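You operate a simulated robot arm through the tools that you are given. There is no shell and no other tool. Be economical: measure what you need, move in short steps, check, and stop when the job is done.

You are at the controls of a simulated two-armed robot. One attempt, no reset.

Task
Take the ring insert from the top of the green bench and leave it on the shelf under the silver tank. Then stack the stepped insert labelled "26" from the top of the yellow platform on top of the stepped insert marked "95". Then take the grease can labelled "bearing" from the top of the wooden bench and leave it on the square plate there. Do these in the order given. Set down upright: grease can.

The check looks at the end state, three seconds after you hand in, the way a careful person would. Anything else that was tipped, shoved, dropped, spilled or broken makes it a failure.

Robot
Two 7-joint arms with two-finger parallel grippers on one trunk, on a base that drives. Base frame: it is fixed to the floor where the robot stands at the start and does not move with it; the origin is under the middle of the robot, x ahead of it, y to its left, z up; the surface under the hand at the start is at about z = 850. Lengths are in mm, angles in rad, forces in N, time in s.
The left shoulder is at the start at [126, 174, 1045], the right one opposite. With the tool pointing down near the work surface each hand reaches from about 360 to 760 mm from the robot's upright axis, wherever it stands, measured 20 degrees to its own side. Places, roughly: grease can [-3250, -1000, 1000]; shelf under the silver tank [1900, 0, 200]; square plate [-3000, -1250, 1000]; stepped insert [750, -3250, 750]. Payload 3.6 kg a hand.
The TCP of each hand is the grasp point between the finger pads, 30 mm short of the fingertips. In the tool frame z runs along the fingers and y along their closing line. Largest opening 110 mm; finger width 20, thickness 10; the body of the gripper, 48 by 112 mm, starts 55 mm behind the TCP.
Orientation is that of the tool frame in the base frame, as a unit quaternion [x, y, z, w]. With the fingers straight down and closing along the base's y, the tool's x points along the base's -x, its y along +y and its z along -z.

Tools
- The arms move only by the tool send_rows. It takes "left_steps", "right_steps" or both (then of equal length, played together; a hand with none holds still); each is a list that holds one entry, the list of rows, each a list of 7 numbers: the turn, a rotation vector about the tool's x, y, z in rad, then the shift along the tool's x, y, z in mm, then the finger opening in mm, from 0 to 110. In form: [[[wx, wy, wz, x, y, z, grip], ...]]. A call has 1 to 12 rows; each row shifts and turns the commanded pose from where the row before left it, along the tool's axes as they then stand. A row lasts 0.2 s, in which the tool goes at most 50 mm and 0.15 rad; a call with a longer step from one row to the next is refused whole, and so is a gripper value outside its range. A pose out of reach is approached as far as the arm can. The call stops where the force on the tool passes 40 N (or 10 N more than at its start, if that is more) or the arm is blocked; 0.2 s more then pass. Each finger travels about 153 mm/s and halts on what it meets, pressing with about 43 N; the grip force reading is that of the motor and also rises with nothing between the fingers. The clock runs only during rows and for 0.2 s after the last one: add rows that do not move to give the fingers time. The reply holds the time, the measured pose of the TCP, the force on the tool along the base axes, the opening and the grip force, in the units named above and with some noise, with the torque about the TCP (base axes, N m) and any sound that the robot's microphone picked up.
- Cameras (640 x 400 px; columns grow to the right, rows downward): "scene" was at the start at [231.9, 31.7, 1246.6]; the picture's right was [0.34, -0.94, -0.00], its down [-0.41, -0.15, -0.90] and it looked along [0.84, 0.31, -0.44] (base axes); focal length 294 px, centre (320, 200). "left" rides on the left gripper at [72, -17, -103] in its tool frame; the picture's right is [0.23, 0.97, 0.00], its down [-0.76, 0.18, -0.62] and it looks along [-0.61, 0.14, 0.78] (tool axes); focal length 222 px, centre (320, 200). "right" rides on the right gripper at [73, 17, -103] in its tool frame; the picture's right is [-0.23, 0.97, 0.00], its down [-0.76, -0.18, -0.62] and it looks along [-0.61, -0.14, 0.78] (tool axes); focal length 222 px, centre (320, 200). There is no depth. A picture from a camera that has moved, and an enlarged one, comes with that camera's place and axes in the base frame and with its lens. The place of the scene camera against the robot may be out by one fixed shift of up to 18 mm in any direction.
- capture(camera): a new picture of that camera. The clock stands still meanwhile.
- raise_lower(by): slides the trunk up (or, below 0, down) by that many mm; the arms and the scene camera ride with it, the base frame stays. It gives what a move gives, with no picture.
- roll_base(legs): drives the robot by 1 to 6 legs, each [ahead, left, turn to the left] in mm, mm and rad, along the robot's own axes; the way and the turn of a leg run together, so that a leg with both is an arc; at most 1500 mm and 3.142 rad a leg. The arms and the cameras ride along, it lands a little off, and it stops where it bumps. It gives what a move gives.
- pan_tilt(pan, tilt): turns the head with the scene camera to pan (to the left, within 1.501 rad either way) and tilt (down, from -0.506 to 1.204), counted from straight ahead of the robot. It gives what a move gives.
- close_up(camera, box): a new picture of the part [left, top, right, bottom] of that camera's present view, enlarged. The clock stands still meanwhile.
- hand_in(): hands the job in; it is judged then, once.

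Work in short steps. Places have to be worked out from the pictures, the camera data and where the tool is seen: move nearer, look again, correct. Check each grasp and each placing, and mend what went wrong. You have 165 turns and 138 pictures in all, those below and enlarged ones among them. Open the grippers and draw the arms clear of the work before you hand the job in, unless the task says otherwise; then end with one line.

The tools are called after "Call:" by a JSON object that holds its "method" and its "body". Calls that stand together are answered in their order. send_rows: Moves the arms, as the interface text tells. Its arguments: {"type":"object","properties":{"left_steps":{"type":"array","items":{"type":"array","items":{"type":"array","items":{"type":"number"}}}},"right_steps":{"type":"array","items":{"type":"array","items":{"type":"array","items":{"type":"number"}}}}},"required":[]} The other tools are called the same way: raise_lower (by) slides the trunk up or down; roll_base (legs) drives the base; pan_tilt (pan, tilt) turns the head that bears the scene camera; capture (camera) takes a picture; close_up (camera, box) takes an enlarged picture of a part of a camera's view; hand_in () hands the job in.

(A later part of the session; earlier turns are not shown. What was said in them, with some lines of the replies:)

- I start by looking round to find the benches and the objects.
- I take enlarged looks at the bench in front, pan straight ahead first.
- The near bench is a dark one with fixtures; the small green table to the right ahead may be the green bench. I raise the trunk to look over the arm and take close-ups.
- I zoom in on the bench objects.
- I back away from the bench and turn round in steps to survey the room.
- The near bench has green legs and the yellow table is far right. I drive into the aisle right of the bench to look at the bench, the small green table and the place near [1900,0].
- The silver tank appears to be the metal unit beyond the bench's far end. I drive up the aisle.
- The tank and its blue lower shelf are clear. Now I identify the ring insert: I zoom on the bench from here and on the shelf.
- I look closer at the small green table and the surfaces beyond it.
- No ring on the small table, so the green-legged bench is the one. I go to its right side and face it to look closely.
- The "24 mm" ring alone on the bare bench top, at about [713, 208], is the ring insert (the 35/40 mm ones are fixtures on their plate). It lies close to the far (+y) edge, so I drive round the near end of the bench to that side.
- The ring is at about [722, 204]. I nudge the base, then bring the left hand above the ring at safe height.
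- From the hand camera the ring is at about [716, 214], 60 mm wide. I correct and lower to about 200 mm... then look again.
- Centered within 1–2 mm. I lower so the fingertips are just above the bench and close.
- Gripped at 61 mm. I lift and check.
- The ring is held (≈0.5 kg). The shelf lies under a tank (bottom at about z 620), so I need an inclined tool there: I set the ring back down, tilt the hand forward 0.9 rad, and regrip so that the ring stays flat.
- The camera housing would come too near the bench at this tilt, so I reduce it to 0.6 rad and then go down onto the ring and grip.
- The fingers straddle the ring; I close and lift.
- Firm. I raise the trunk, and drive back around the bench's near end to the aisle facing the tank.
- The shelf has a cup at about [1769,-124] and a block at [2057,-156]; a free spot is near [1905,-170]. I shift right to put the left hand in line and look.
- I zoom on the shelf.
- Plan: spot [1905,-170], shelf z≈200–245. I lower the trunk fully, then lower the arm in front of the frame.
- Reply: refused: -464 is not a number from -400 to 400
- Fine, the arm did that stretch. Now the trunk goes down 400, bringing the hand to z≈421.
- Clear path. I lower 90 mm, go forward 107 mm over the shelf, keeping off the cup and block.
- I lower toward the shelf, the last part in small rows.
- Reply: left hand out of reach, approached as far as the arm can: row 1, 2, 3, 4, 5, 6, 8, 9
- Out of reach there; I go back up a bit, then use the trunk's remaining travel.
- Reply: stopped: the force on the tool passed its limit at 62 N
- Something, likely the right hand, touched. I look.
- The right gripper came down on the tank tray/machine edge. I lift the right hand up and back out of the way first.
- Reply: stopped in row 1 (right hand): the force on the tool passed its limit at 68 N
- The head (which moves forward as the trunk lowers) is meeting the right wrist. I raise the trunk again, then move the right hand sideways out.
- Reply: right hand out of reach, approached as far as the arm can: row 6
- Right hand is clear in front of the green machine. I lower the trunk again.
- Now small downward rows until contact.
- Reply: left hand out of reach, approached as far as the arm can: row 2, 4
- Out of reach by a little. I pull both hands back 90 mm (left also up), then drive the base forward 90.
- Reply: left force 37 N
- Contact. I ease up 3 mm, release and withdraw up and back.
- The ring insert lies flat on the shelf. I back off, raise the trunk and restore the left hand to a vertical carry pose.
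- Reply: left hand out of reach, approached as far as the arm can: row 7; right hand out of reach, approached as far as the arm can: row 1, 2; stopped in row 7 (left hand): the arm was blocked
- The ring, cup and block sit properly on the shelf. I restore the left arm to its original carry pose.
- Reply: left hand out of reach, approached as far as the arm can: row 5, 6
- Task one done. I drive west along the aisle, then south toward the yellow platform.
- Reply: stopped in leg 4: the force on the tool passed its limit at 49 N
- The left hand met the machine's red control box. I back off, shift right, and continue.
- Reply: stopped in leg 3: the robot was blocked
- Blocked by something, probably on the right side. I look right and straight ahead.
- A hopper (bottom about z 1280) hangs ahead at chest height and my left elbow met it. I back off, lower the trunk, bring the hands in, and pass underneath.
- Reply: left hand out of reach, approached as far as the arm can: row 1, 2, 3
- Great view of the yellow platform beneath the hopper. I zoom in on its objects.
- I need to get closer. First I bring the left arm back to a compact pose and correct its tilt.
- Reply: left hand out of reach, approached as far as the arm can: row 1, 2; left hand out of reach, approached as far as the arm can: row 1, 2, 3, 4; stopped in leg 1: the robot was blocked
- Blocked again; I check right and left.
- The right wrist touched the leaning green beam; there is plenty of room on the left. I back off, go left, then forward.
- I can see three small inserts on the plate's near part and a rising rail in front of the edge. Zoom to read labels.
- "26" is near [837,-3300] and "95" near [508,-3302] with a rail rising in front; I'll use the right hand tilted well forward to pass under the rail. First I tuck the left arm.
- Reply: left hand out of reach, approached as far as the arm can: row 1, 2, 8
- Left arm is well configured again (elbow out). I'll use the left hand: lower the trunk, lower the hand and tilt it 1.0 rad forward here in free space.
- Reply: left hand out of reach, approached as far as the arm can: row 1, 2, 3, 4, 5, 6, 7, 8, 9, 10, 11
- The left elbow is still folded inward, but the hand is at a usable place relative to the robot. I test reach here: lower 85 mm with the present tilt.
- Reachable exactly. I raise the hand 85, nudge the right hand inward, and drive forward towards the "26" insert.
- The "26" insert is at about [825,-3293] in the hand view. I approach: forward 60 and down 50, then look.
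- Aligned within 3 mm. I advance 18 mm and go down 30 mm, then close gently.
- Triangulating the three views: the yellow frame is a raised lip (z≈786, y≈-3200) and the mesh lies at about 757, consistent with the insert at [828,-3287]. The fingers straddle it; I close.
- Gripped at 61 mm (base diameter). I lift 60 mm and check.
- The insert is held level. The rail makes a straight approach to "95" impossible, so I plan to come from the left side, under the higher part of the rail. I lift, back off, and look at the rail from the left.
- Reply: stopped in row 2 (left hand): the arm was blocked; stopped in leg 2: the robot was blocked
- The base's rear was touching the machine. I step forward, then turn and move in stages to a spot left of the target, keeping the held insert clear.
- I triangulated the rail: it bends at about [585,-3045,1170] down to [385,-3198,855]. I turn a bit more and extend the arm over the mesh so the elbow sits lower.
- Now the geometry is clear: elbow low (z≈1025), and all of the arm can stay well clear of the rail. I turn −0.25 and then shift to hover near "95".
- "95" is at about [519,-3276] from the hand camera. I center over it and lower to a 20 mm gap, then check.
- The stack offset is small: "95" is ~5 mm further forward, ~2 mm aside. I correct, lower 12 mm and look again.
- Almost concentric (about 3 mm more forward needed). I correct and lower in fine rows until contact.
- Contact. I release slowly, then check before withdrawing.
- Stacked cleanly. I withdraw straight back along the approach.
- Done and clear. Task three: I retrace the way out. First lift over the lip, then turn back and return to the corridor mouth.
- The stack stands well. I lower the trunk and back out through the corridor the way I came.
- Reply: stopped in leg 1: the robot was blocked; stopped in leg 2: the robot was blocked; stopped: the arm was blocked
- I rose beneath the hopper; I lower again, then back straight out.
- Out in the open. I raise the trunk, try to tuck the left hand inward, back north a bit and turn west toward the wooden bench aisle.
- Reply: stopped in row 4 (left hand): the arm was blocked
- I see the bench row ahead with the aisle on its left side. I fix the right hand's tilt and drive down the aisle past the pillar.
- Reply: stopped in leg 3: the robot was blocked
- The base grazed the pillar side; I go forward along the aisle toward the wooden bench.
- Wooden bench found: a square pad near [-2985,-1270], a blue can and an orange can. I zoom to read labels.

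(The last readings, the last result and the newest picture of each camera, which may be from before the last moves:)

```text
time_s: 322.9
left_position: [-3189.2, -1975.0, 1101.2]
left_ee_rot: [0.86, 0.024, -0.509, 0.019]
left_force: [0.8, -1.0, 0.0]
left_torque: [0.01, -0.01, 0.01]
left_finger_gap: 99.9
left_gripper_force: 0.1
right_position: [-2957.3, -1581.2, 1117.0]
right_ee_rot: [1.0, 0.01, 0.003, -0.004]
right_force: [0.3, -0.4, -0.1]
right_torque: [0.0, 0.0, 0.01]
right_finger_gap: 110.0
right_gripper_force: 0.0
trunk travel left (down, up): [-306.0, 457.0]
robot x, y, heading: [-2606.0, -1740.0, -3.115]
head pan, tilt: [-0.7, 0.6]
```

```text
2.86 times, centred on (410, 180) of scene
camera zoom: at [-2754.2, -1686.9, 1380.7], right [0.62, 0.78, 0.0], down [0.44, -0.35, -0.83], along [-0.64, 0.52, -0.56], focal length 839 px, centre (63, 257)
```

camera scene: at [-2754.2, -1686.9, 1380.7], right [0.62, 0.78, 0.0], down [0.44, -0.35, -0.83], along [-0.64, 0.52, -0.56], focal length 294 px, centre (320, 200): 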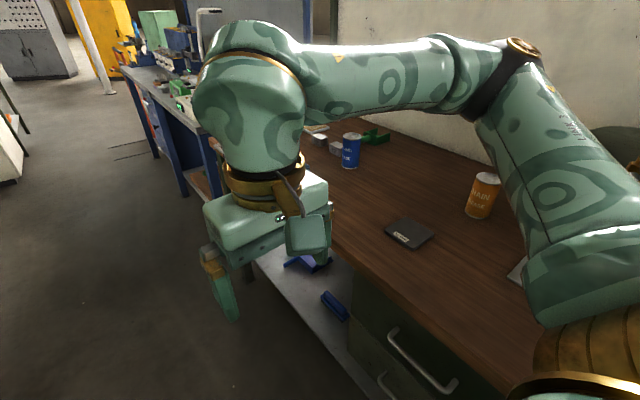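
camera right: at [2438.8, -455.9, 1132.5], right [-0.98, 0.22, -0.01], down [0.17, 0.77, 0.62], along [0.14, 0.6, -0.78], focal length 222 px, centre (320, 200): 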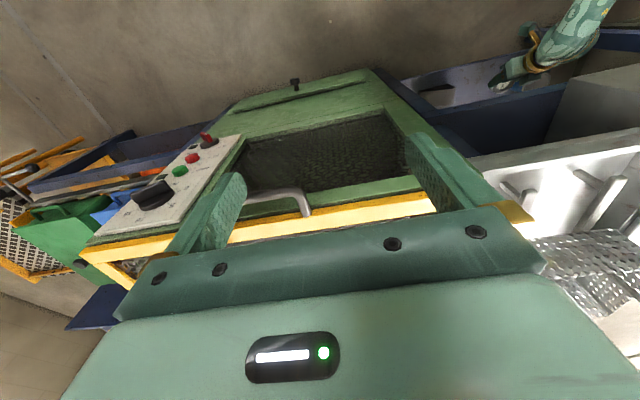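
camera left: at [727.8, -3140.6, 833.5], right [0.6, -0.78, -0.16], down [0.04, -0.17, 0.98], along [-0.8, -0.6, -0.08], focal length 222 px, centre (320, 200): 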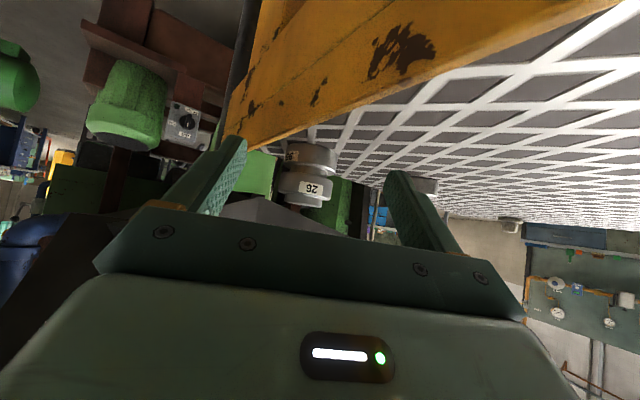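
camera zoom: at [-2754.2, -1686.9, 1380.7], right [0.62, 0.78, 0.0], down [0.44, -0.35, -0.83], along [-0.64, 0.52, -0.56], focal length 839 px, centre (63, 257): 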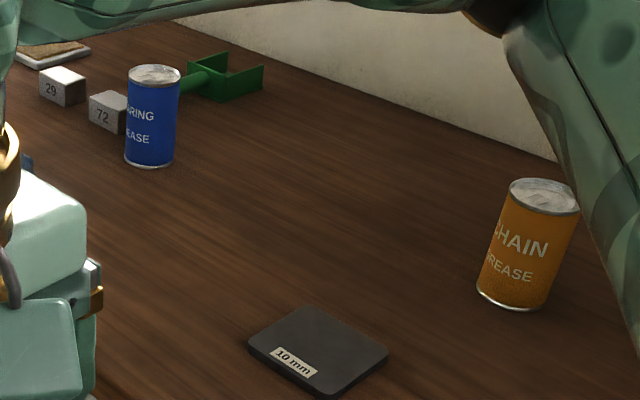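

Blue = "BEARING GREASE"; the pad is labelled "10 mm". I raise the trunk, turn to face the bench and move along it.

Call:
{"method": "raise_lower", "body": {"by": 200}}

Call:
{"method": "roll_base", "body": {"legs": [[0, 0, -1.59], [0, 640, 0]]}}

Call:
{"method": "pan_tilt", "body": {"pan": -0.1, "tilt": 0.8}}

Call:
{"method": "capture", "body": {"camera": "scene"}}

Call:
{"method": "capture", "body": {"camera": "right"}}

```text
time_s: 325.0
left_position: [-3189.4, -1984.5, 1306.1]
left_ee_rot: [0.857, 0.026, -0.513, 0.03]
left_force: [-0.1, 1.0, -0.2]
left_torque: [-0.01, 0.0, 0.02]
left_finger_gap: 100.0
left_gripper_force: 0.1
right_position: [-2959.7, -1581.6, 1318.1]
right_ee_rot: [1.0, 0.009, 0.003, -0.005]
right_force: [0.2, -0.1, -0.7]
right_torque: [-0.02, -0.01, 0.01]
right_finger_gap: 109.7
right_gripper_force: 0.1
trunk travel left (down, up): [-506.0, 257.0]
robot x, y, heading: [-2613.2, -1740.6, -3.119]
head pan, tilt: [-0.7, 0.6]
```

```text
time_s: 332.5
left_position: [-3473.8, -1152.0, 1306.3]
left_ee_rot: [0.618, -0.595, -0.38, -0.346]
left_force: [0.6, -0.3, 0.3]
left_torque: [-0.01, -0.01, 0.0]
left_finger_gap: 99.9
left_gripper_force: 0.0
right_position: [-3076.9, -1393.2, 1317.5]
right_ee_rot: [-0.706, 0.708, -0.006, 0.001]
right_force: [-0.9, 0.0, 0.0]
right_torque: [-0.01, -0.02, -0.01]
right_finger_gap: 109.7
right_gripper_force: 0.0
trunk travel left (down, up): [-506.0, 257.0]
robot x, y, heading: [-3242.5, -1739.5, 1.574]
head pan, tilt: [-0.7, 0.6]
```

```text
time_s: 333.5
left_position: [-3477.6, -1153.2, 1306.3]
left_ee_rot: [0.618, -0.594, -0.382, -0.345]
left_force: [0.7, -0.4, 0.2]
left_torque: [0.01, 0.01, 0.0]
left_finger_gap: 100.2
left_gripper_force: 0.2
right_position: [-3077.2, -1393.6, 1317.0]
right_ee_rot: [-0.706, 0.708, -0.006, 0.001]
right_force: [-0.1, -0.2, 0.5]
right_torque: [0.0, -0.01, 0.0]
right_finger_gap: 110.2
right_gripper_force: 0.1
trunk travel left (down, up): [-506.0, 257.0]
robot x, y, heading: [-3243.0, -1740.2, 1.577]
head pan, tilt: [-0.099, 0.799]
```

```text
30 pictures are left
camera scene: at [-3237.5, -1638.1, 1565.8], right [1.0, -0.1, 0.0], down [-0.07, -0.71, -0.7], along [0.07, 0.69, -0.72], focal length 294 px, centre (320, 200)
```

scene: 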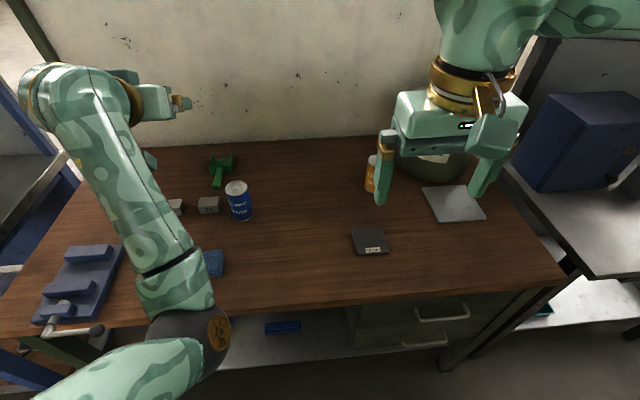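

```text
29 pictures are left
camera right: at [-3096.1, -1465.1, 1422.1], right [-0.97, 0.23, -0.01], down [0.17, 0.76, 0.62], along [0.15, 0.6, -0.78], focal length 222 px, centre (320, 200)
```

right: 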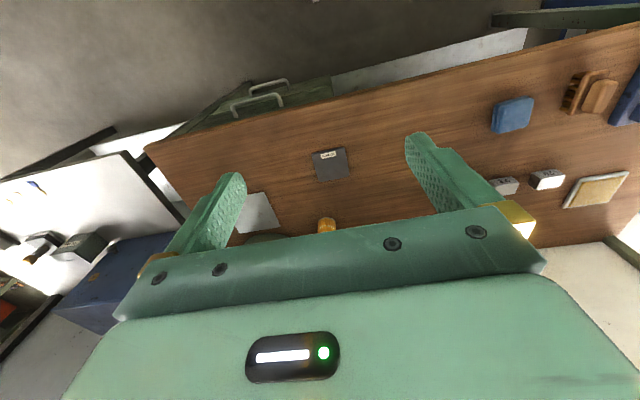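

Bench top z≈905. Two squarish things: dark "10 mm" pad at [-3053,-1180] (matches the given rough place) and a light one further right. A close-up to compare.

Call:
{"method": "close_up", "body": {"camera": "scene", "box": [200, 150, 500, 270]}}

```text
2.13 times, centred on (350, 210) of scene
camera zoom: at [-3237.5, -1638.1, 1565.8], right [1.0, -0.1, 0.0], down [-0.07, -0.71, -0.7], along [0.07, 0.69, -0.72], focal length 627 px, centre (256, 179)
```

zoom: 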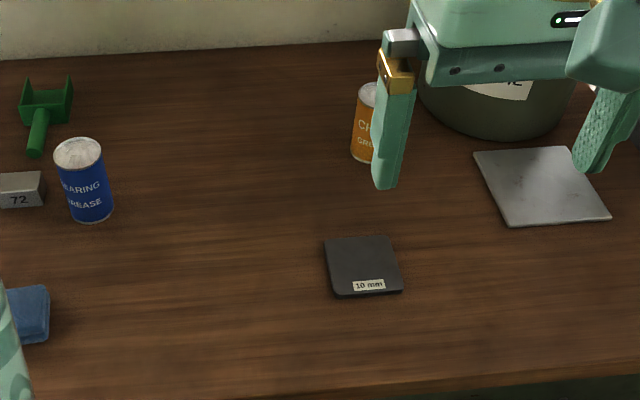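

The dark square pad with the 10 mm label fits the given place; I'll use it. A block "72" stands close left of the can, so I'll grip diagonally. I shift the base, bring the right hand above the can and turn it 45°.

Call:
{"method": "roll_base", "body": {"legs": [[90, 230, 0]]}}

Call:
{"method": "send_rows", "body": {"right_steps": [[[0, 0, 0, -43, 13, 0, 110], [0, 0, 0, -43, 13, 0, 110], [0, 0, 0, -43, 13, 0, 110], [0, 0, 0, -43, 13, 0, 110], [0, 0, 0, -40, 13, 0, 110], [0, 0, 0, -36, 13, 0, 110], [0, 0, -0.131, 0, 0, 0, 110], [0, 0, -0.131, 0, 0, 0, 110], [0, 0, -0.131, 0, 0, 0, 110], [0, 0, -0.131, 0, 0, 0, 110], [0, 0, -0.131, 0, 0, 0, 110], [0, 0, -0.131, 0, 0, 0, 110]]]}}

Call:
{"method": "capture", "body": {"camera": "right"}}

Call:
{"method": "capture", "body": {"camera": "scene"}}

```text
time_s: 335.3
left_position: [-3708.9, -1062.2, 1307.8]
left_ee_rot: [0.618, -0.595, -0.381, -0.344]
left_force: [0.7, -0.5, 0.9]
left_torque: [0.0, 0.02, -0.01]
left_finger_gap: 99.7
left_gripper_force: 0.1
right_position: [-3309.5, -1302.9, 1317.9]
right_ee_rot: [-0.705, 0.709, -0.005, 0.001]
right_force: [0.5, -0.3, -0.2]
right_torque: [-0.02, -0.05, 0.02]
right_finger_gap: 110.0
right_gripper_force: 0.0
trunk travel left (down, up): [-506.0, 257.0]
robot x, y, heading: [-3477.4, -1649.9, 1.575]
head pan, tilt: [-0.099, 0.799]
```

```text
time_s: 337.9
left_position: [-3708.6, -1062.2, 1306.9]
left_ee_rot: [0.618, -0.595, -0.382, -0.343]
left_force: [-0.4, 0.1, -0.2]
left_torque: [-0.03, 0.0, 0.0]
left_finger_gap: 100.0
left_gripper_force: 0.0
right_position: [-3355.1, -1107.4, 1326.7]
right_ee_rot: [0.733, -0.679, -0.002, -0.028]
right_force: [-0.3, -0.4, 0.2]
right_torque: [-0.02, -0.03, 0.05]
right_finger_gap: 110.0
right_gripper_force: 0.2
right hand out of reach, approached as far as the arm can: row 5, 6, 7, 8, 9, 10, 11, 12
trunk travel left (down, up): [-506.0, 257.0]
robot x, y, heading: [-3475.6, -1646.5, 1.574]
head pan, tilt: [-0.099, 0.799]
```

```text
27 pictures are left
camera right: at [-3372.2, -1186.4, 1426.6], right [-0.99, 0.15, -0.03], down [0.1, 0.74, 0.66], along [0.12, 0.65, -0.75], focal length 222 px, centre (320, 200)
```

right: 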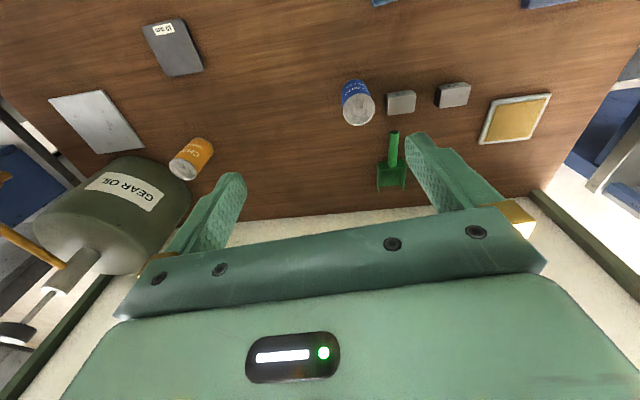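

```text
26 pictures are left
camera scene: at [-3470.2, -1547.3, 1565.7], right [1.0, -0.1, 0.0], down [-0.07, -0.71, -0.7], along [0.07, 0.69, -0.72], focal length 294 px, centre (320, 200)
```

scene: 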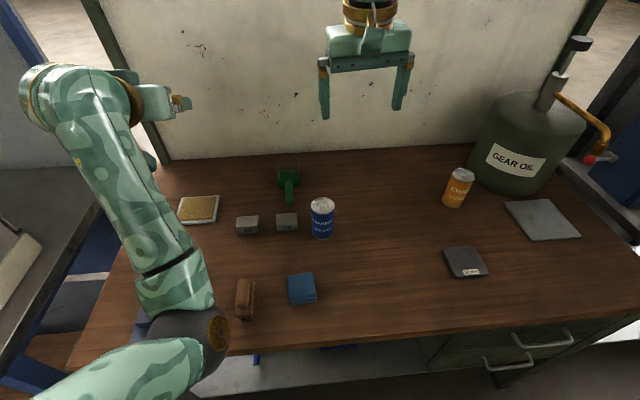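

The can is near [-3412,-1048] with ~36 mm to the block, so an opening of 95 fits unrotated. The arm was at its limit up high; I undo the rotation while lowering.

Call:
{"method": "send_rows", "body": {"right_steps": [[[0, 0, 0.131, 0, 0, 35, 95], [0, 0, 0.131, 0, 0, 35, 95], [0, 0, 0.131, 0, 0, 35, 95], [0, 0, 0.131, 0, 0, 35, 95], [0, 0, 0.131, 0, 0, 35, 95], [0, 0, 0.131, 0, 0, 35, 95], [0, 0, 0, 0, 0, 0, 95]]]}}

Call:
{"method": "capture", "body": {"camera": "right"}}

```text
time_s: 339.5
left_position: [-3709.1, -1063.0, 1307.3]
left_ee_rot: [0.618, -0.595, -0.382, -0.343]
left_force: [-0.2, 0.1, 0.6]
left_torque: [-0.03, 0.01, -0.01]
left_finger_gap: 100.1
left_gripper_force: 0.0
right_position: [-3349.6, -1100.4, 1118.3]
right_ee_rot: [-0.416, 0.909, 0.013, 0.025]
right_force: [-0.2, 1.3, -0.2]
right_torque: [0.0, 0.03, 0.0]
right_finger_gap: 94.9
right_gripper_force: 0.0
trunk travel left (down, up): [-506.0, 257.0]
robot x, y, heading: [-3477.7, -1646.5, 1.571]
head pan, tilt: [-0.099, 0.799]
```

```text
25 pictures are left
camera right: at [-3413.6, -1148.3, 1217.8], right [-0.59, 0.81, 0.02], down [0.61, 0.43, 0.67], along [0.53, 0.4, -0.75], focal length 222 px, centre (320, 200)
```

right: 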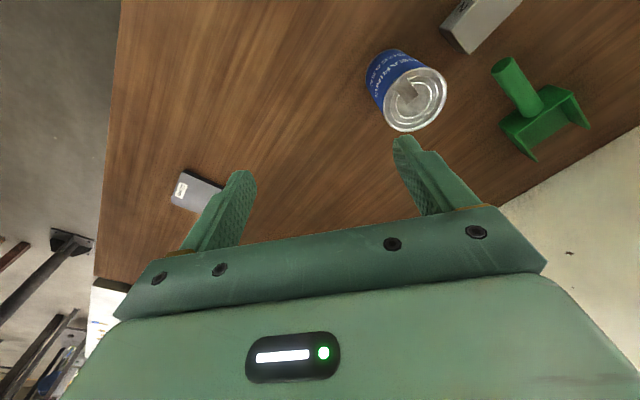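

I turn the hand back straight and bring it over the can, now estimated at [-3412,-1042].

Call:
{"method": "send_rows", "body": {"right_steps": [[[0, 0, -0.142, 0, 0, 0, 95], [0, 0, -0.142, 0, 0, 0, 95], [0, 0, -0.142, 0, 0, 0, 95], [0, 0, -0.142, 0, 0, 0, 95], [0, 0, -0.142, 0, 0, 0, 95], [0, 0, 0, -28, 31, 0, 95], [0, 0, 0, -28, 31, 0, 95], [0, 0, 0, 0, 0, 0, 95]]]}}

Call:
{"method": "capture", "body": {"camera": "right"}}

```text
time_s: 341.3
left_position: [-3706.7, -1062.8, 1307.5]
left_ee_rot: [0.617, -0.596, -0.383, -0.344]
left_force: [0.7, 0.6, 1.2]
left_torque: [0.0, 0.03, 0.0]
left_finger_gap: 100.0
left_gripper_force: 0.0
right_position: [-3407.8, -1052.5, 1118.6]
right_ee_rot: [-0.706, 0.707, 0.005, 0.027]
right_force: [-0.5, -0.8, 0.3]
right_torque: [-0.02, 0.07, -0.01]
right_finger_gap: 95.1
right_gripper_force: 0.0
right hand out of reach, approached as far as the arm can: row 7
trunk travel left (down, up): [-506.0, 257.0]
robot x, y, heading: [-3480.5, -1652.8, 1.577]
head pan, tilt: [-0.099, 0.799]
```

```text
24 pictures are left
camera right: at [-3427.9, -1128.9, 1218.0], right [-0.97, 0.23, -0.02], down [0.16, 0.73, 0.66], along [0.17, 0.64, -0.75], focal length 222 px, centre (320, 200)
```

right: 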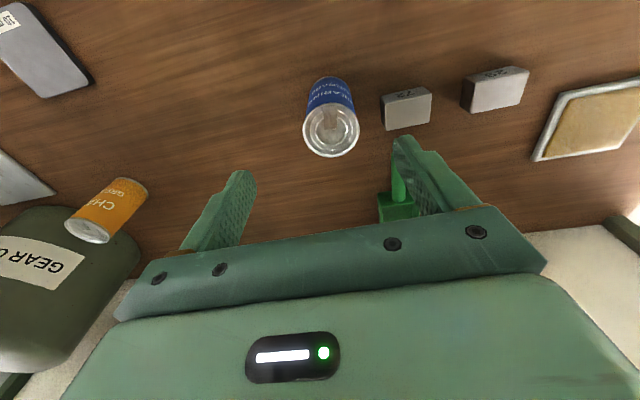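

Can estimated at [-3413,-1033], top ≈1000. I move the base 40 mm closer, correct the small tilt, recentre and lower partway.

Call:
{"method": "roll_base", "body": {"legs": [[40, 0, 0]]}}

Call:
{"method": "send_rows", "body": {"right_steps": [[[-0.031, 0.045, -0.006, 15, 5, 0, 95], [0, 0, 0, 6, 0, 0, 95], [0, 0, 0, 0, 0, 30, 95], [0, 0, 0, 0, 0, 20, 95], [0, 0, 0, 0, 0, 0, 95]]]}}

Call:
{"method": "capture", "body": {"camera": "right"}}

```text
time_s: 342.2
left_position: [-3709.1, -1026.4, 1308.2]
left_ee_rot: [0.618, -0.595, -0.382, -0.344]
left_force: [-0.6, -0.7, -0.4]
left_torque: [-0.04, -0.01, 0.01]
left_finger_gap: 100.1
left_gripper_force: 0.0
right_position: [-3408.8, -1014.4, 1120.1]
right_ee_rot: [-0.707, 0.707, 0.005, 0.029]
right_force: [0.4, -0.7, 0.4]
right_torque: [0.0, -0.01, 0.03]
right_finger_gap: 95.1
right_gripper_force: 0.1
trunk travel left (down, up): [-506.0, 257.0]
robot x, y, heading: [-3474.4, -1612.0, 1.573]
head pan, tilt: [-0.099, 0.799]
```

```text
time_s: 343.4
left_position: [-3708.9, -1022.3, 1306.3]
left_ee_rot: [0.617, -0.596, -0.382, -0.344]
left_force: [-0.5, 0.3, 0.3]
left_torque: [0.03, 0.03, -0.05]
left_finger_gap: 99.9
left_gripper_force: 0.0
right_position: [-3414.0, -1032.9, 1065.9]
right_ee_rot: [0.709, -0.705, 0.0, -0.002]
right_force: [0.3, 0.6, -0.1]
right_torque: [0.02, -0.02, 0.0]
right_finger_gap: 95.1
right_gripper_force: 0.0
trunk travel left (down, up): [-506.0, 257.0]
robot x, y, heading: [-3477.3, -1613.8, 1.574]
head pan, tilt: [-0.099, 0.799]
```

```text
23 pictures are left
camera right: at [-3431.3, -1105.0, 1170.7], right [-0.97, 0.22, 0.0], down [0.17, 0.76, 0.62], along [0.14, 0.61, -0.78], focal length 222 px, centre (320, 200)
```

right: 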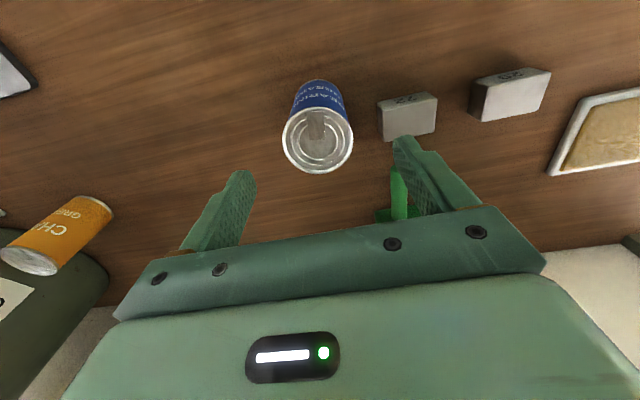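

Aligned. To stay clear of the "72" block I narrow to 80 mm and lower to TCP z≈970, then close.

Call:
{"method": "send_rows", "body": {"right_steps": [[[0, 0, 0, 0, -1, 0, 80], [0, 0, 0, 0, 0, 35, 80], [0, 0, 0, 0, 0, 35, 80], [0, 0, 0, 0, 0, 26, 80], [0, 0, 0, 0, 0, 0, 80]]]}}

Call:
{"method": "capture", "body": {"camera": "right"}}

```text
time_s: 344.6
left_position: [-3709.0, -1023.2, 1306.0]
left_ee_rot: [0.618, -0.596, -0.382, -0.344]
left_force: [-0.9, -0.7, 0.0]
left_torque: [-0.02, 0.0, 0.0]
left_finger_gap: 99.9
left_gripper_force: 0.1
right_position: [-3417.1, -1048.3, 992.2]
right_ee_rot: [0.708, -0.706, 0.0, -0.003]
right_force: [0.4, 0.6, 0.2]
right_torque: [0.02, 0.01, 0.04]
right_finger_gap: 79.9
right_gripper_force: 0.0
right hand out of reach, approached as far as the arm can: row 3, 4
trunk travel left (down, up): [-506.0, 257.0]
robot x, y, heading: [-3477.6, -1608.5, 1.578]
head pan, tilt: [-0.099, 0.799]
```

```text
22 pictures are left
camera right: at [-3434.6, -1120.7, 1095.9], right [-0.97, 0.22, 0.0], down [0.17, 0.76, 0.63], along [0.14, 0.61, -0.78], focal length 222 px, centre (320, 200)
```

right: 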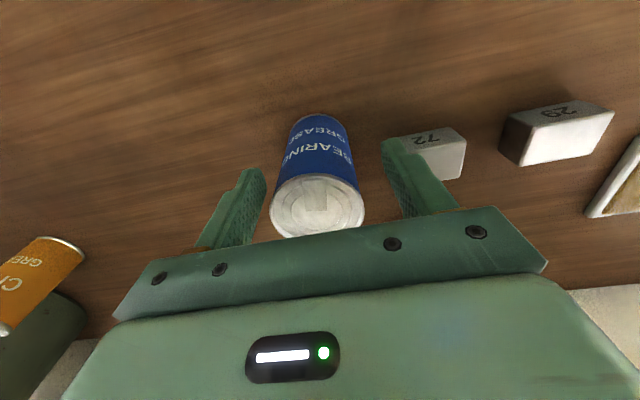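

Slightly out of reach again; I lift 20 mm, lower the trunk 45 mm, then advance 15 mm.

Call:
{"method": "send_rows", "body": {"right_steps": [[[0, 0, 0, 0, -4, -20, 80], [0, 0, 0, 0, 0, 0, 80]]]}}

Call:
{"method": "raise_lower", "body": {"by": -45}}

Call:
{"method": "send_rows", "body": {"right_steps": [[[0, 0, 0, -8, 0, 0, 80], [0, 0, 0, -8, 0, 0, 80], [0, 0, 0, 0, 0, 0, 80]]]}}

Call:
{"method": "capture", "body": {"camera": "right"}}

```text
time_s: 345.2
left_position: [-3710.1, -1022.5, 1305.5]
left_ee_rot: [0.618, -0.595, -0.382, -0.344]
left_force: [0.2, -0.1, -0.7]
left_torque: [0.03, 0.03, 0.0]
left_finger_gap: 100.2
left_gripper_force: 0.2
right_position: [-3413.5, -1048.0, 1012.4]
right_ee_rot: [0.708, -0.706, 0.0, -0.002]
right_force: [0.4, 0.7, 1.0]
right_torque: [0.0, -0.04, 0.03]
right_finger_gap: 80.0
right_gripper_force: 0.0
trunk travel left (down, up): [-506.0, 257.0]
robot x, y, heading: [-3478.3, -1613.4, 1.576]
head pan, tilt: [-0.099, 0.799]
```

```text
time_s: 346.0
left_position: [-3716.8, -1023.6, 1263.5]
left_ee_rot: [0.618, -0.593, -0.389, -0.339]
left_force: [-0.2, -0.7, 0.6]
left_torque: [0.0, 0.02, -0.03]
left_finger_gap: 100.0
left_gripper_force: 0.2
right_position: [-3412.6, -1046.7, 968.5]
right_ee_rot: [0.708, -0.706, 0.0, -0.001]
right_force: [-0.1, -0.5, -0.4]
right_torque: [-0.03, -0.01, 0.01]
right_finger_gap: 80.0
right_gripper_force: 0.0
trunk travel left (down, up): [-461.0, 302.0]
robot x, y, heading: [-3474.4, -1606.3, 1.574]
head pan, tilt: [-0.099, 0.799]
```

```text
time_s: 346.8
left_position: [-3716.5, -1021.6, 1264.0]
left_ee_rot: [0.618, -0.593, -0.389, -0.34]
left_force: [0.3, 0.9, -0.3]
left_torque: [0.0, -0.03, 0.0]
left_finger_gap: 100.0
left_gripper_force: 0.0
right_position: [-3412.0, -1033.7, 968.7]
right_ee_rot: [0.708, -0.706, 0.0, -0.003]
right_force: [-0.1, -0.4, -0.2]
right_torque: [-0.04, -0.01, 0.02]
right_finger_gap: 80.0
right_gripper_force: 0.1
trunk travel left (down, up): [-461.0, 302.0]
robot x, y, heading: [-3475.9, -1610.0, 1.577]
head pan, tilt: [-0.099, 0.799]
```

```text
21 pictures are left
camera right: at [-3429.8, -1106.6, 1072.8], right [-0.97, 0.22, 0.0], down [0.17, 0.76, 0.63], along [0.14, 0.61, -0.78], focal length 222 px, centre (320, 200)
```

right: 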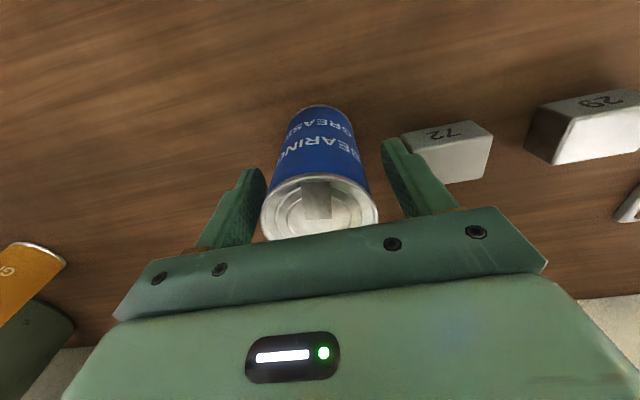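

The can sits between the fingers, block clear. I close.

Call:
{"method": "send_rows", "body": {"right_steps": [[[0, 0, 0, 0, 0, 0, 65], [0, 0, 0, 0, 0, 0, 50], [0, 0, 0, 0, 0, 0, 45], [0, 0, 0, 0, 0, 0, 45]]]}}

Call:
{"method": "send_rows", "body": {"right_steps": [[[0, 0, 0, 0, 0, -10, 45], [0, 0, 0, 0, 0, -30, 45], [0, 0, 0, 0, 0, -30, 45], [0, 0, 0, 0, 0, 0, 45]]]}}

Call:
{"method": "capture", "body": {"camera": "right"}}

```text
time_s: 347.8
left_position: [-3717.0, -1022.6, 1264.9]
left_ee_rot: [0.617, -0.593, -0.389, -0.34]
left_force: [0.0, 0.2, 0.5]
left_torque: [0.03, 0.0, -0.03]
left_finger_gap: 100.2
left_gripper_force: 0.1
right_position: [-3412.4, -1034.2, 970.4]
right_ee_rot: [0.709, -0.705, 0.0, -0.002]
right_force: [1.3, 1.3, 2.1]
right_torque: [0.11, 0.04, -0.04]
right_finger_gap: 58.8
right_gripper_force: 43.4
trunk travel left (down, up): [-461.0, 302.0]
robot x, y, heading: [-3474.6, -1611.9, 1.579]
head pan, tilt: [-0.099, 0.799]
```

```text
time_s: 348.8
left_position: [-3716.4, -1021.4, 1263.3]
left_ee_rot: [0.617, -0.594, -0.387, -0.34]
left_force: [0.1, -0.5, 0.1]
left_torque: [-0.03, 0.03, 0.02]
left_finger_gap: 100.1
left_gripper_force: 0.1
right_position: [-3412.4, -1030.9, 1037.4]
right_ee_rot: [0.709, -0.705, 0.001, -0.002]
right_force: [-0.2, 0.0, -3.5]
right_torque: [-0.06, 0.02, -0.03]
right_finger_gap: 58.7
right_gripper_force: 42.7
trunk travel left (down, up): [-461.0, 302.0]
robot x, y, heading: [-3477.0, -1610.3, 1.569]
head pan, tilt: [-0.099, 0.799]
```

```text
20 pictures are left
camera right: at [-3431.1, -1103.4, 1142.1], right [-0.97, 0.22, 0.0], down [0.17, 0.76, 0.62], along [0.14, 0.61, -0.78], focal length 222 px, centre (320, 200)
```

right: 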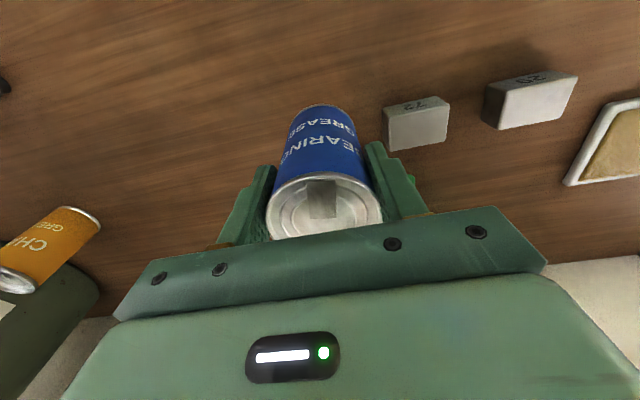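

Held upright. I raise, pull back to the pad's row, and move the base right.

Call:
{"method": "send_rows", "body": {"right_steps": [[[0, 0, 0, 0, 0, -40, 45], [0, 0, 0, 37, 0, 0, 45], [0, 0, 0, 37, 0, 0, 45], [0, 0, 0, 37, 0, 0, 45], [0, 0, 0, 36, 0, 0, 45], [0, 0, 0, 0, 0, 0, 45]]]}}

Call:
{"method": "roll_base", "body": {"legs": [[0, -355, 0]]}}

Call:
{"method": "capture", "body": {"camera": "right"}}

Call:
{"method": "capture", "body": {"camera": "scene"}}

```text
time_s: 350.2
left_position: [-3716.2, -1021.4, 1262.4]
left_ee_rot: [0.618, -0.594, -0.388, -0.34]
left_force: [0.2, 0.9, -0.7]
left_torque: [0.01, 0.0, 0.03]
left_finger_gap: 99.8
left_gripper_force: 0.1
right_position: [-3412.4, -1178.5, 1076.8]
right_ee_rot: [0.708, -0.706, 0.0, -0.002]
right_force: [-0.3, -0.2, -2.7]
right_torque: [-0.02, -0.03, -0.02]
right_finger_gap: 59.1
right_gripper_force: 42.8
trunk travel left (down, up): [-461.0, 302.0]
robot x, y, heading: [-3478.8, -1614.3, 1.579]
head pan, tilt: [-0.099, 0.799]
```

```text
time_s: 352.5
left_position: [-3359.0, -1021.0, 1262.6]
left_ee_rot: [0.617, -0.593, -0.389, -0.341]
left_force: [0.1, 0.3, -0.1]
left_torque: [-0.01, 0.0, 0.04]
left_finger_gap: 99.9
left_gripper_force: 0.2
right_position: [-3055.7, -1177.6, 1078.4]
right_ee_rot: [0.709, -0.705, 0.001, -0.001]
right_force: [0.7, -0.3, -3.2]
right_torque: [-0.05, 0.0, 0.02]
right_finger_gap: 58.7
right_gripper_force: 42.9
trunk travel left (down, up): [-461.0, 302.0]
robot x, y, heading: [-3121.6, -1609.8, 1.573]
head pan, tilt: [-0.099, 0.799]
```

```text
19 pictures are left
camera right: at [-3072.9, -1250.8, 1182.1], right [-0.97, 0.22, 0.0], down [0.17, 0.76, 0.62], along [0.14, 0.61, -0.78], focal length 222 px, centre (320, 200)
```

right: 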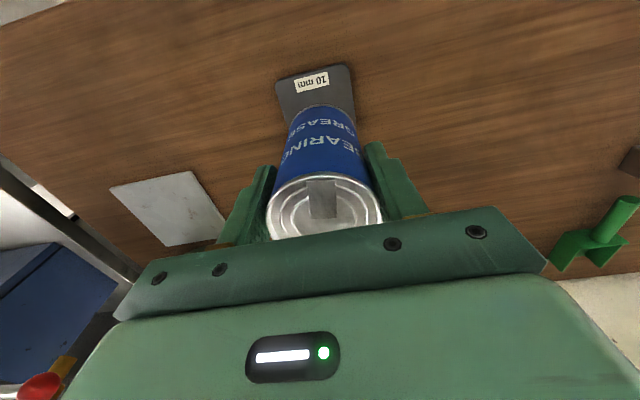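

```text
18 pictures are left
camera scene: at [-3112.9, -1499.8, 1520.5], right [1.0, -0.1, 0.0], down [-0.07, -0.71, -0.7], along [0.07, 0.69, -0.72], focal length 294 px, centre (320, 200)
```

scene: 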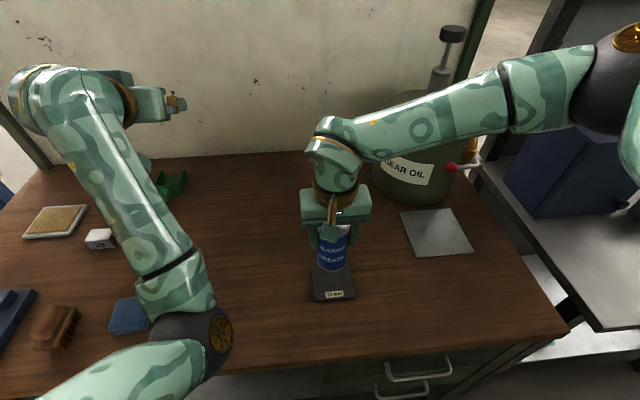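

The pad's centre computes to [-3053,-1175]. I adjust 3 mm and lower; the last bit fine.

Call:
{"method": "send_rows", "body": {"right_steps": [[[0, 0, 0, -3, -3, 0, 45], [0, 0, 0, 0, 0, 40, 45], [0, 0, 0, 0, 0, 35, 45], [0, 0, 0, 0, 0, 10, 45], [0, 0, 0, 0, 0, 0, 45]]]}}

Call:
{"method": "capture", "body": {"camera": "right"}}

```text
time_s: 353.7
left_position: [-3361.5, -1021.4, 1264.6]
left_ee_rot: [0.617, -0.593, -0.39, -0.34]
left_force: [0.7, -1.0, -0.5]
left_torque: [0.01, 0.0, -0.02]
left_finger_gap: 100.0
left_gripper_force: 0.0
right_position: [-3051.7, -1174.9, 993.9]
right_ee_rot: [0.709, -0.705, 0.001, -0.001]
right_force: [-0.3, -0.1, -3.4]
right_torque: [-0.04, -0.02, 0.0]
right_finger_gap: 58.3
right_gripper_force: 42.8
trunk travel left (down, up): [-461.0, 302.0]
robot x, y, heading: [-3119.5, -1612.8, 1.57]
head pan, tilt: [-0.099, 0.799]
```

```text
17 pictures are left
camera right: at [-3070.3, -1247.4, 1097.2], right [-0.97, 0.22, 0.0], down [0.17, 0.76, 0.62], along [0.14, 0.61, -0.78], focal length 222 px, centre (320, 200)
```

right: 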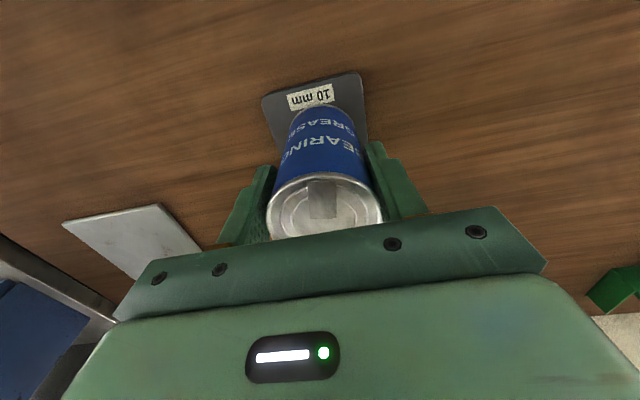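

Call:
{"method": "send_rows", "body": {"right_steps": [[[0, 0, 0, 0, 2, 6, 45], [0, 0, 0, 0, 0, 2, 45], [0, 0, 0, 0, 0, 2, 45], [0, 0, 0, 0, 0, 1.5, 45], [0, 0, 0, 0, 0, 1.5, 45], [0, 0, 0, 0, 0, 0, 45]]]}}

```text
time_s: 355.1
left_position: [-3361.0, -1022.0, 1262.5]
left_ee_rot: [0.618, -0.592, -0.391, -0.339]
left_force: [-0.4, 0.1, -0.4]
left_torque: [-0.01, 0.01, 0.03]
left_finger_gap: 100.0
left_gripper_force: 0.0
right_position: [-3054.1, -1173.7, 978.5]
right_ee_rot: [0.709, -0.706, 0.002, -0.002]
right_force: [-0.2, 0.5, -2.9]
right_torque: [0.0, -0.03, -0.02]
right_finger_gap: 59.0
right_gripper_force: 43.0
trunk travel left (down, up): [-461.0, 302.0]
robot x, y, heading: [-3120.0, -1610.0, 1.569]
head pan, tilt: [-0.099, 0.799]
```

Call:
{"method": "send_rows", "body": {"right_steps": [[[0, 0, 0, 0, 0, 1.2, 45], [0, 0, 0, 0, 0, 1.2, 45], [0, 0, 0, 0, 0, 1.2, 45], [0, 0, 0, 0, 0, 0, 45]]]}}

```text
time_s: 356.1
left_position: [-3360.2, -1023.4, 1266.2]
left_ee_rot: [0.618, -0.592, -0.391, -0.339]
left_force: [0.3, 0.6, 0.0]
left_torque: [-0.03, 0.01, 0.0]
left_finger_gap: 99.8
left_gripper_force: 0.0
right_position: [-3055.1, -1176.3, 979.0]
right_ee_rot: [0.709, -0.706, -0.001, -0.002]
right_force: [4.9, 1.7, 30.7]
right_torque: [0.09, 0.13, -0.05]
right_finger_gap: 58.6
right_gripper_force: 42.5
trunk travel left (down, up): [-461.0, 302.0]
robot x, y, heading: [-3116.9, -1608.3, 1.573]
head pan, tilt: [-0.099, 0.799]
```

Contact on the pad at z≈979. I ease off 2 mm of push and release, then rise.

Call:
{"method": "send_rows", "body": {"right_steps": [[[0, 0, 0, 0, 0, -1.6, 50], [0, 0, 0, 0, 0, 0, 57], [0, 0, 0, 0, 0, 0, 60], [0, 0, 0, 0, 0, 0, 66], [0, 0, 0, 0, 0, 0, 80], [0, 0, 0, 0, 0, 0, 90], [0, 0, 0, 0, 0, 0, 90]]]}}

Call:
{"method": "send_rows", "body": {"right_steps": [[[0, 0, 0, 0, 0, -20, 90], [0, 0, 0, 0, 0, -35, 90], [0, 0, 0, 0, 0, -40, 90], [0, 0, 0, 0, 0, -40, 90], [0, 0, 0, 0, 0, -40, 90], [0, 0, 0, 0, 0, 0, 90]]]}}

Call:
{"method": "capture", "body": {"camera": "right"}}

```text
time_s: 357.7
left_position: [-3360.5, -1021.2, 1264.4]
left_ee_rot: [0.617, -0.593, -0.389, -0.34]
left_force: [-0.5, -0.3, -0.7]
left_torque: [0.01, -0.04, 0.03]
left_finger_gap: 99.9
left_gripper_force: 0.0
right_position: [-3054.5, -1174.9, 977.8]
right_ee_rot: [0.709, -0.705, 0.0, -0.002]
right_force: [-0.8, 0.0, 0.0]
right_torque: [0.02, -0.02, -0.03]
right_finger_gap: 89.9
right_gripper_force: 0.1
trunk travel left (down, up): [-461.0, 302.0]
robot x, y, heading: [-3119.6, -1612.5, 1.572]
head pan, tilt: [-0.099, 0.799]
```

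```text
time_s: 359.1
left_position: [-3359.2, -1022.1, 1263.9]
left_ee_rot: [0.617, -0.594, -0.389, -0.34]
left_force: [-0.7, 0.3, -0.8]
left_torque: [0.0, 0.01, 0.0]
left_finger_gap: 99.9
left_gripper_force: 0.1
right_position: [-3055.0, -1176.2, 1152.3]
right_ee_rot: [0.709, -0.705, 0.001, -0.001]
right_force: [0.0, 0.7, 0.2]
right_torque: [0.01, -0.05, -0.01]
right_finger_gap: 90.1
right_gripper_force: 0.0
trunk travel left (down, up): [-461.0, 302.0]
robot x, y, heading: [-3118.4, -1611.2, 1.576]
head pan, tilt: [-0.099, 0.799]
```

```text
16 pictures are left
camera right: at [-3072.2, -1248.5, 1257.3], right [-0.97, 0.22, 0.0], down [0.17, 0.76, 0.62], along [0.14, 0.61, -0.78], focal length 222 px, centre (320, 200)
```

right: 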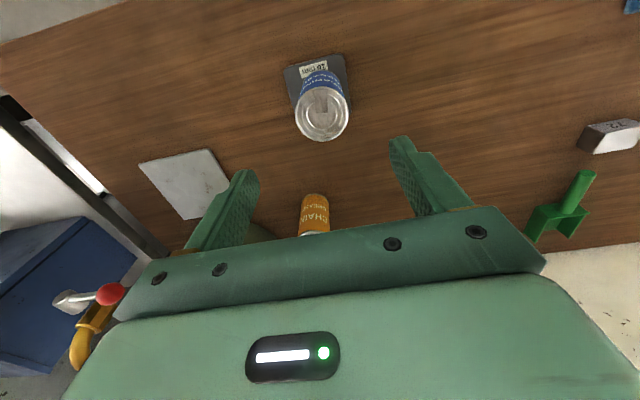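

The bearing can stands upright and centred on the pad. I draw back from the bench and take a last look.

Call:
{"method": "roll_base", "body": {"legs": [[-300, 0, 0]]}}

Call:
{"method": "capture", "body": {"camera": "scene"}}

```text
time_s: 361.2
left_position: [-3360.4, -1321.5, 1263.7]
left_ee_rot: [0.617, -0.593, -0.39, -0.339]
left_force: [0.5, 0.4, 0.2]
left_torque: [-0.01, 0.02, -0.03]
left_finger_gap: 100.2
left_gripper_force: 0.0
right_position: [-3054.5, -1475.5, 1153.0]
right_ee_rot: [0.709, -0.706, 0.0, -0.002]
right_force: [-0.2, 0.4, 0.2]
right_torque: [0.01, -0.02, 0.01]
right_finger_gap: 89.9
right_gripper_force: 0.0
trunk travel left (down, up): [-461.0, 302.0]
robot x, y, heading: [-3122.0, -1910.0, 1.568]
head pan, tilt: [-0.099, 0.799]
```

```text
15 pictures are left
camera scene: at [-3113.0, -1799.5, 1520.6], right [1.0, -0.1, 0.0], down [-0.07, -0.71, -0.7], along [0.07, 0.69, -0.72], focal length 294 px, centre (320, 200)
```

scene: 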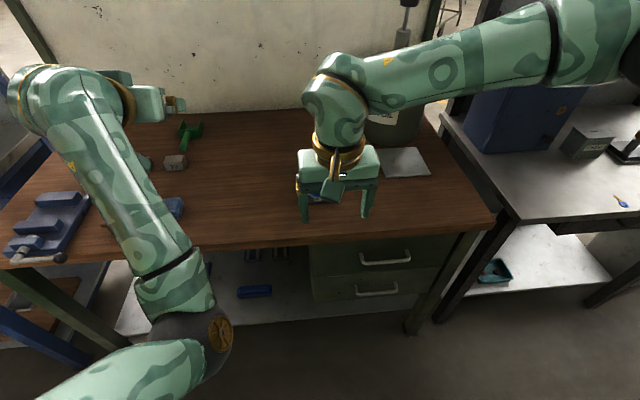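

All three placements are done and the arms are drawn clear, so I hand the job in.

Call:
{"method": "hand_in", "body": {}}

```text
The job is handed in.
```

All three moves are done, in order: the 24 mm ring insert lies flat on the shelf under the silver tank, "26" is stacked on "95", and the bearing grease can stands upright on the dark square plate marked "10 mm" (a second, lighter square plate is on that bench; I chose the dark one because it matched the given place).
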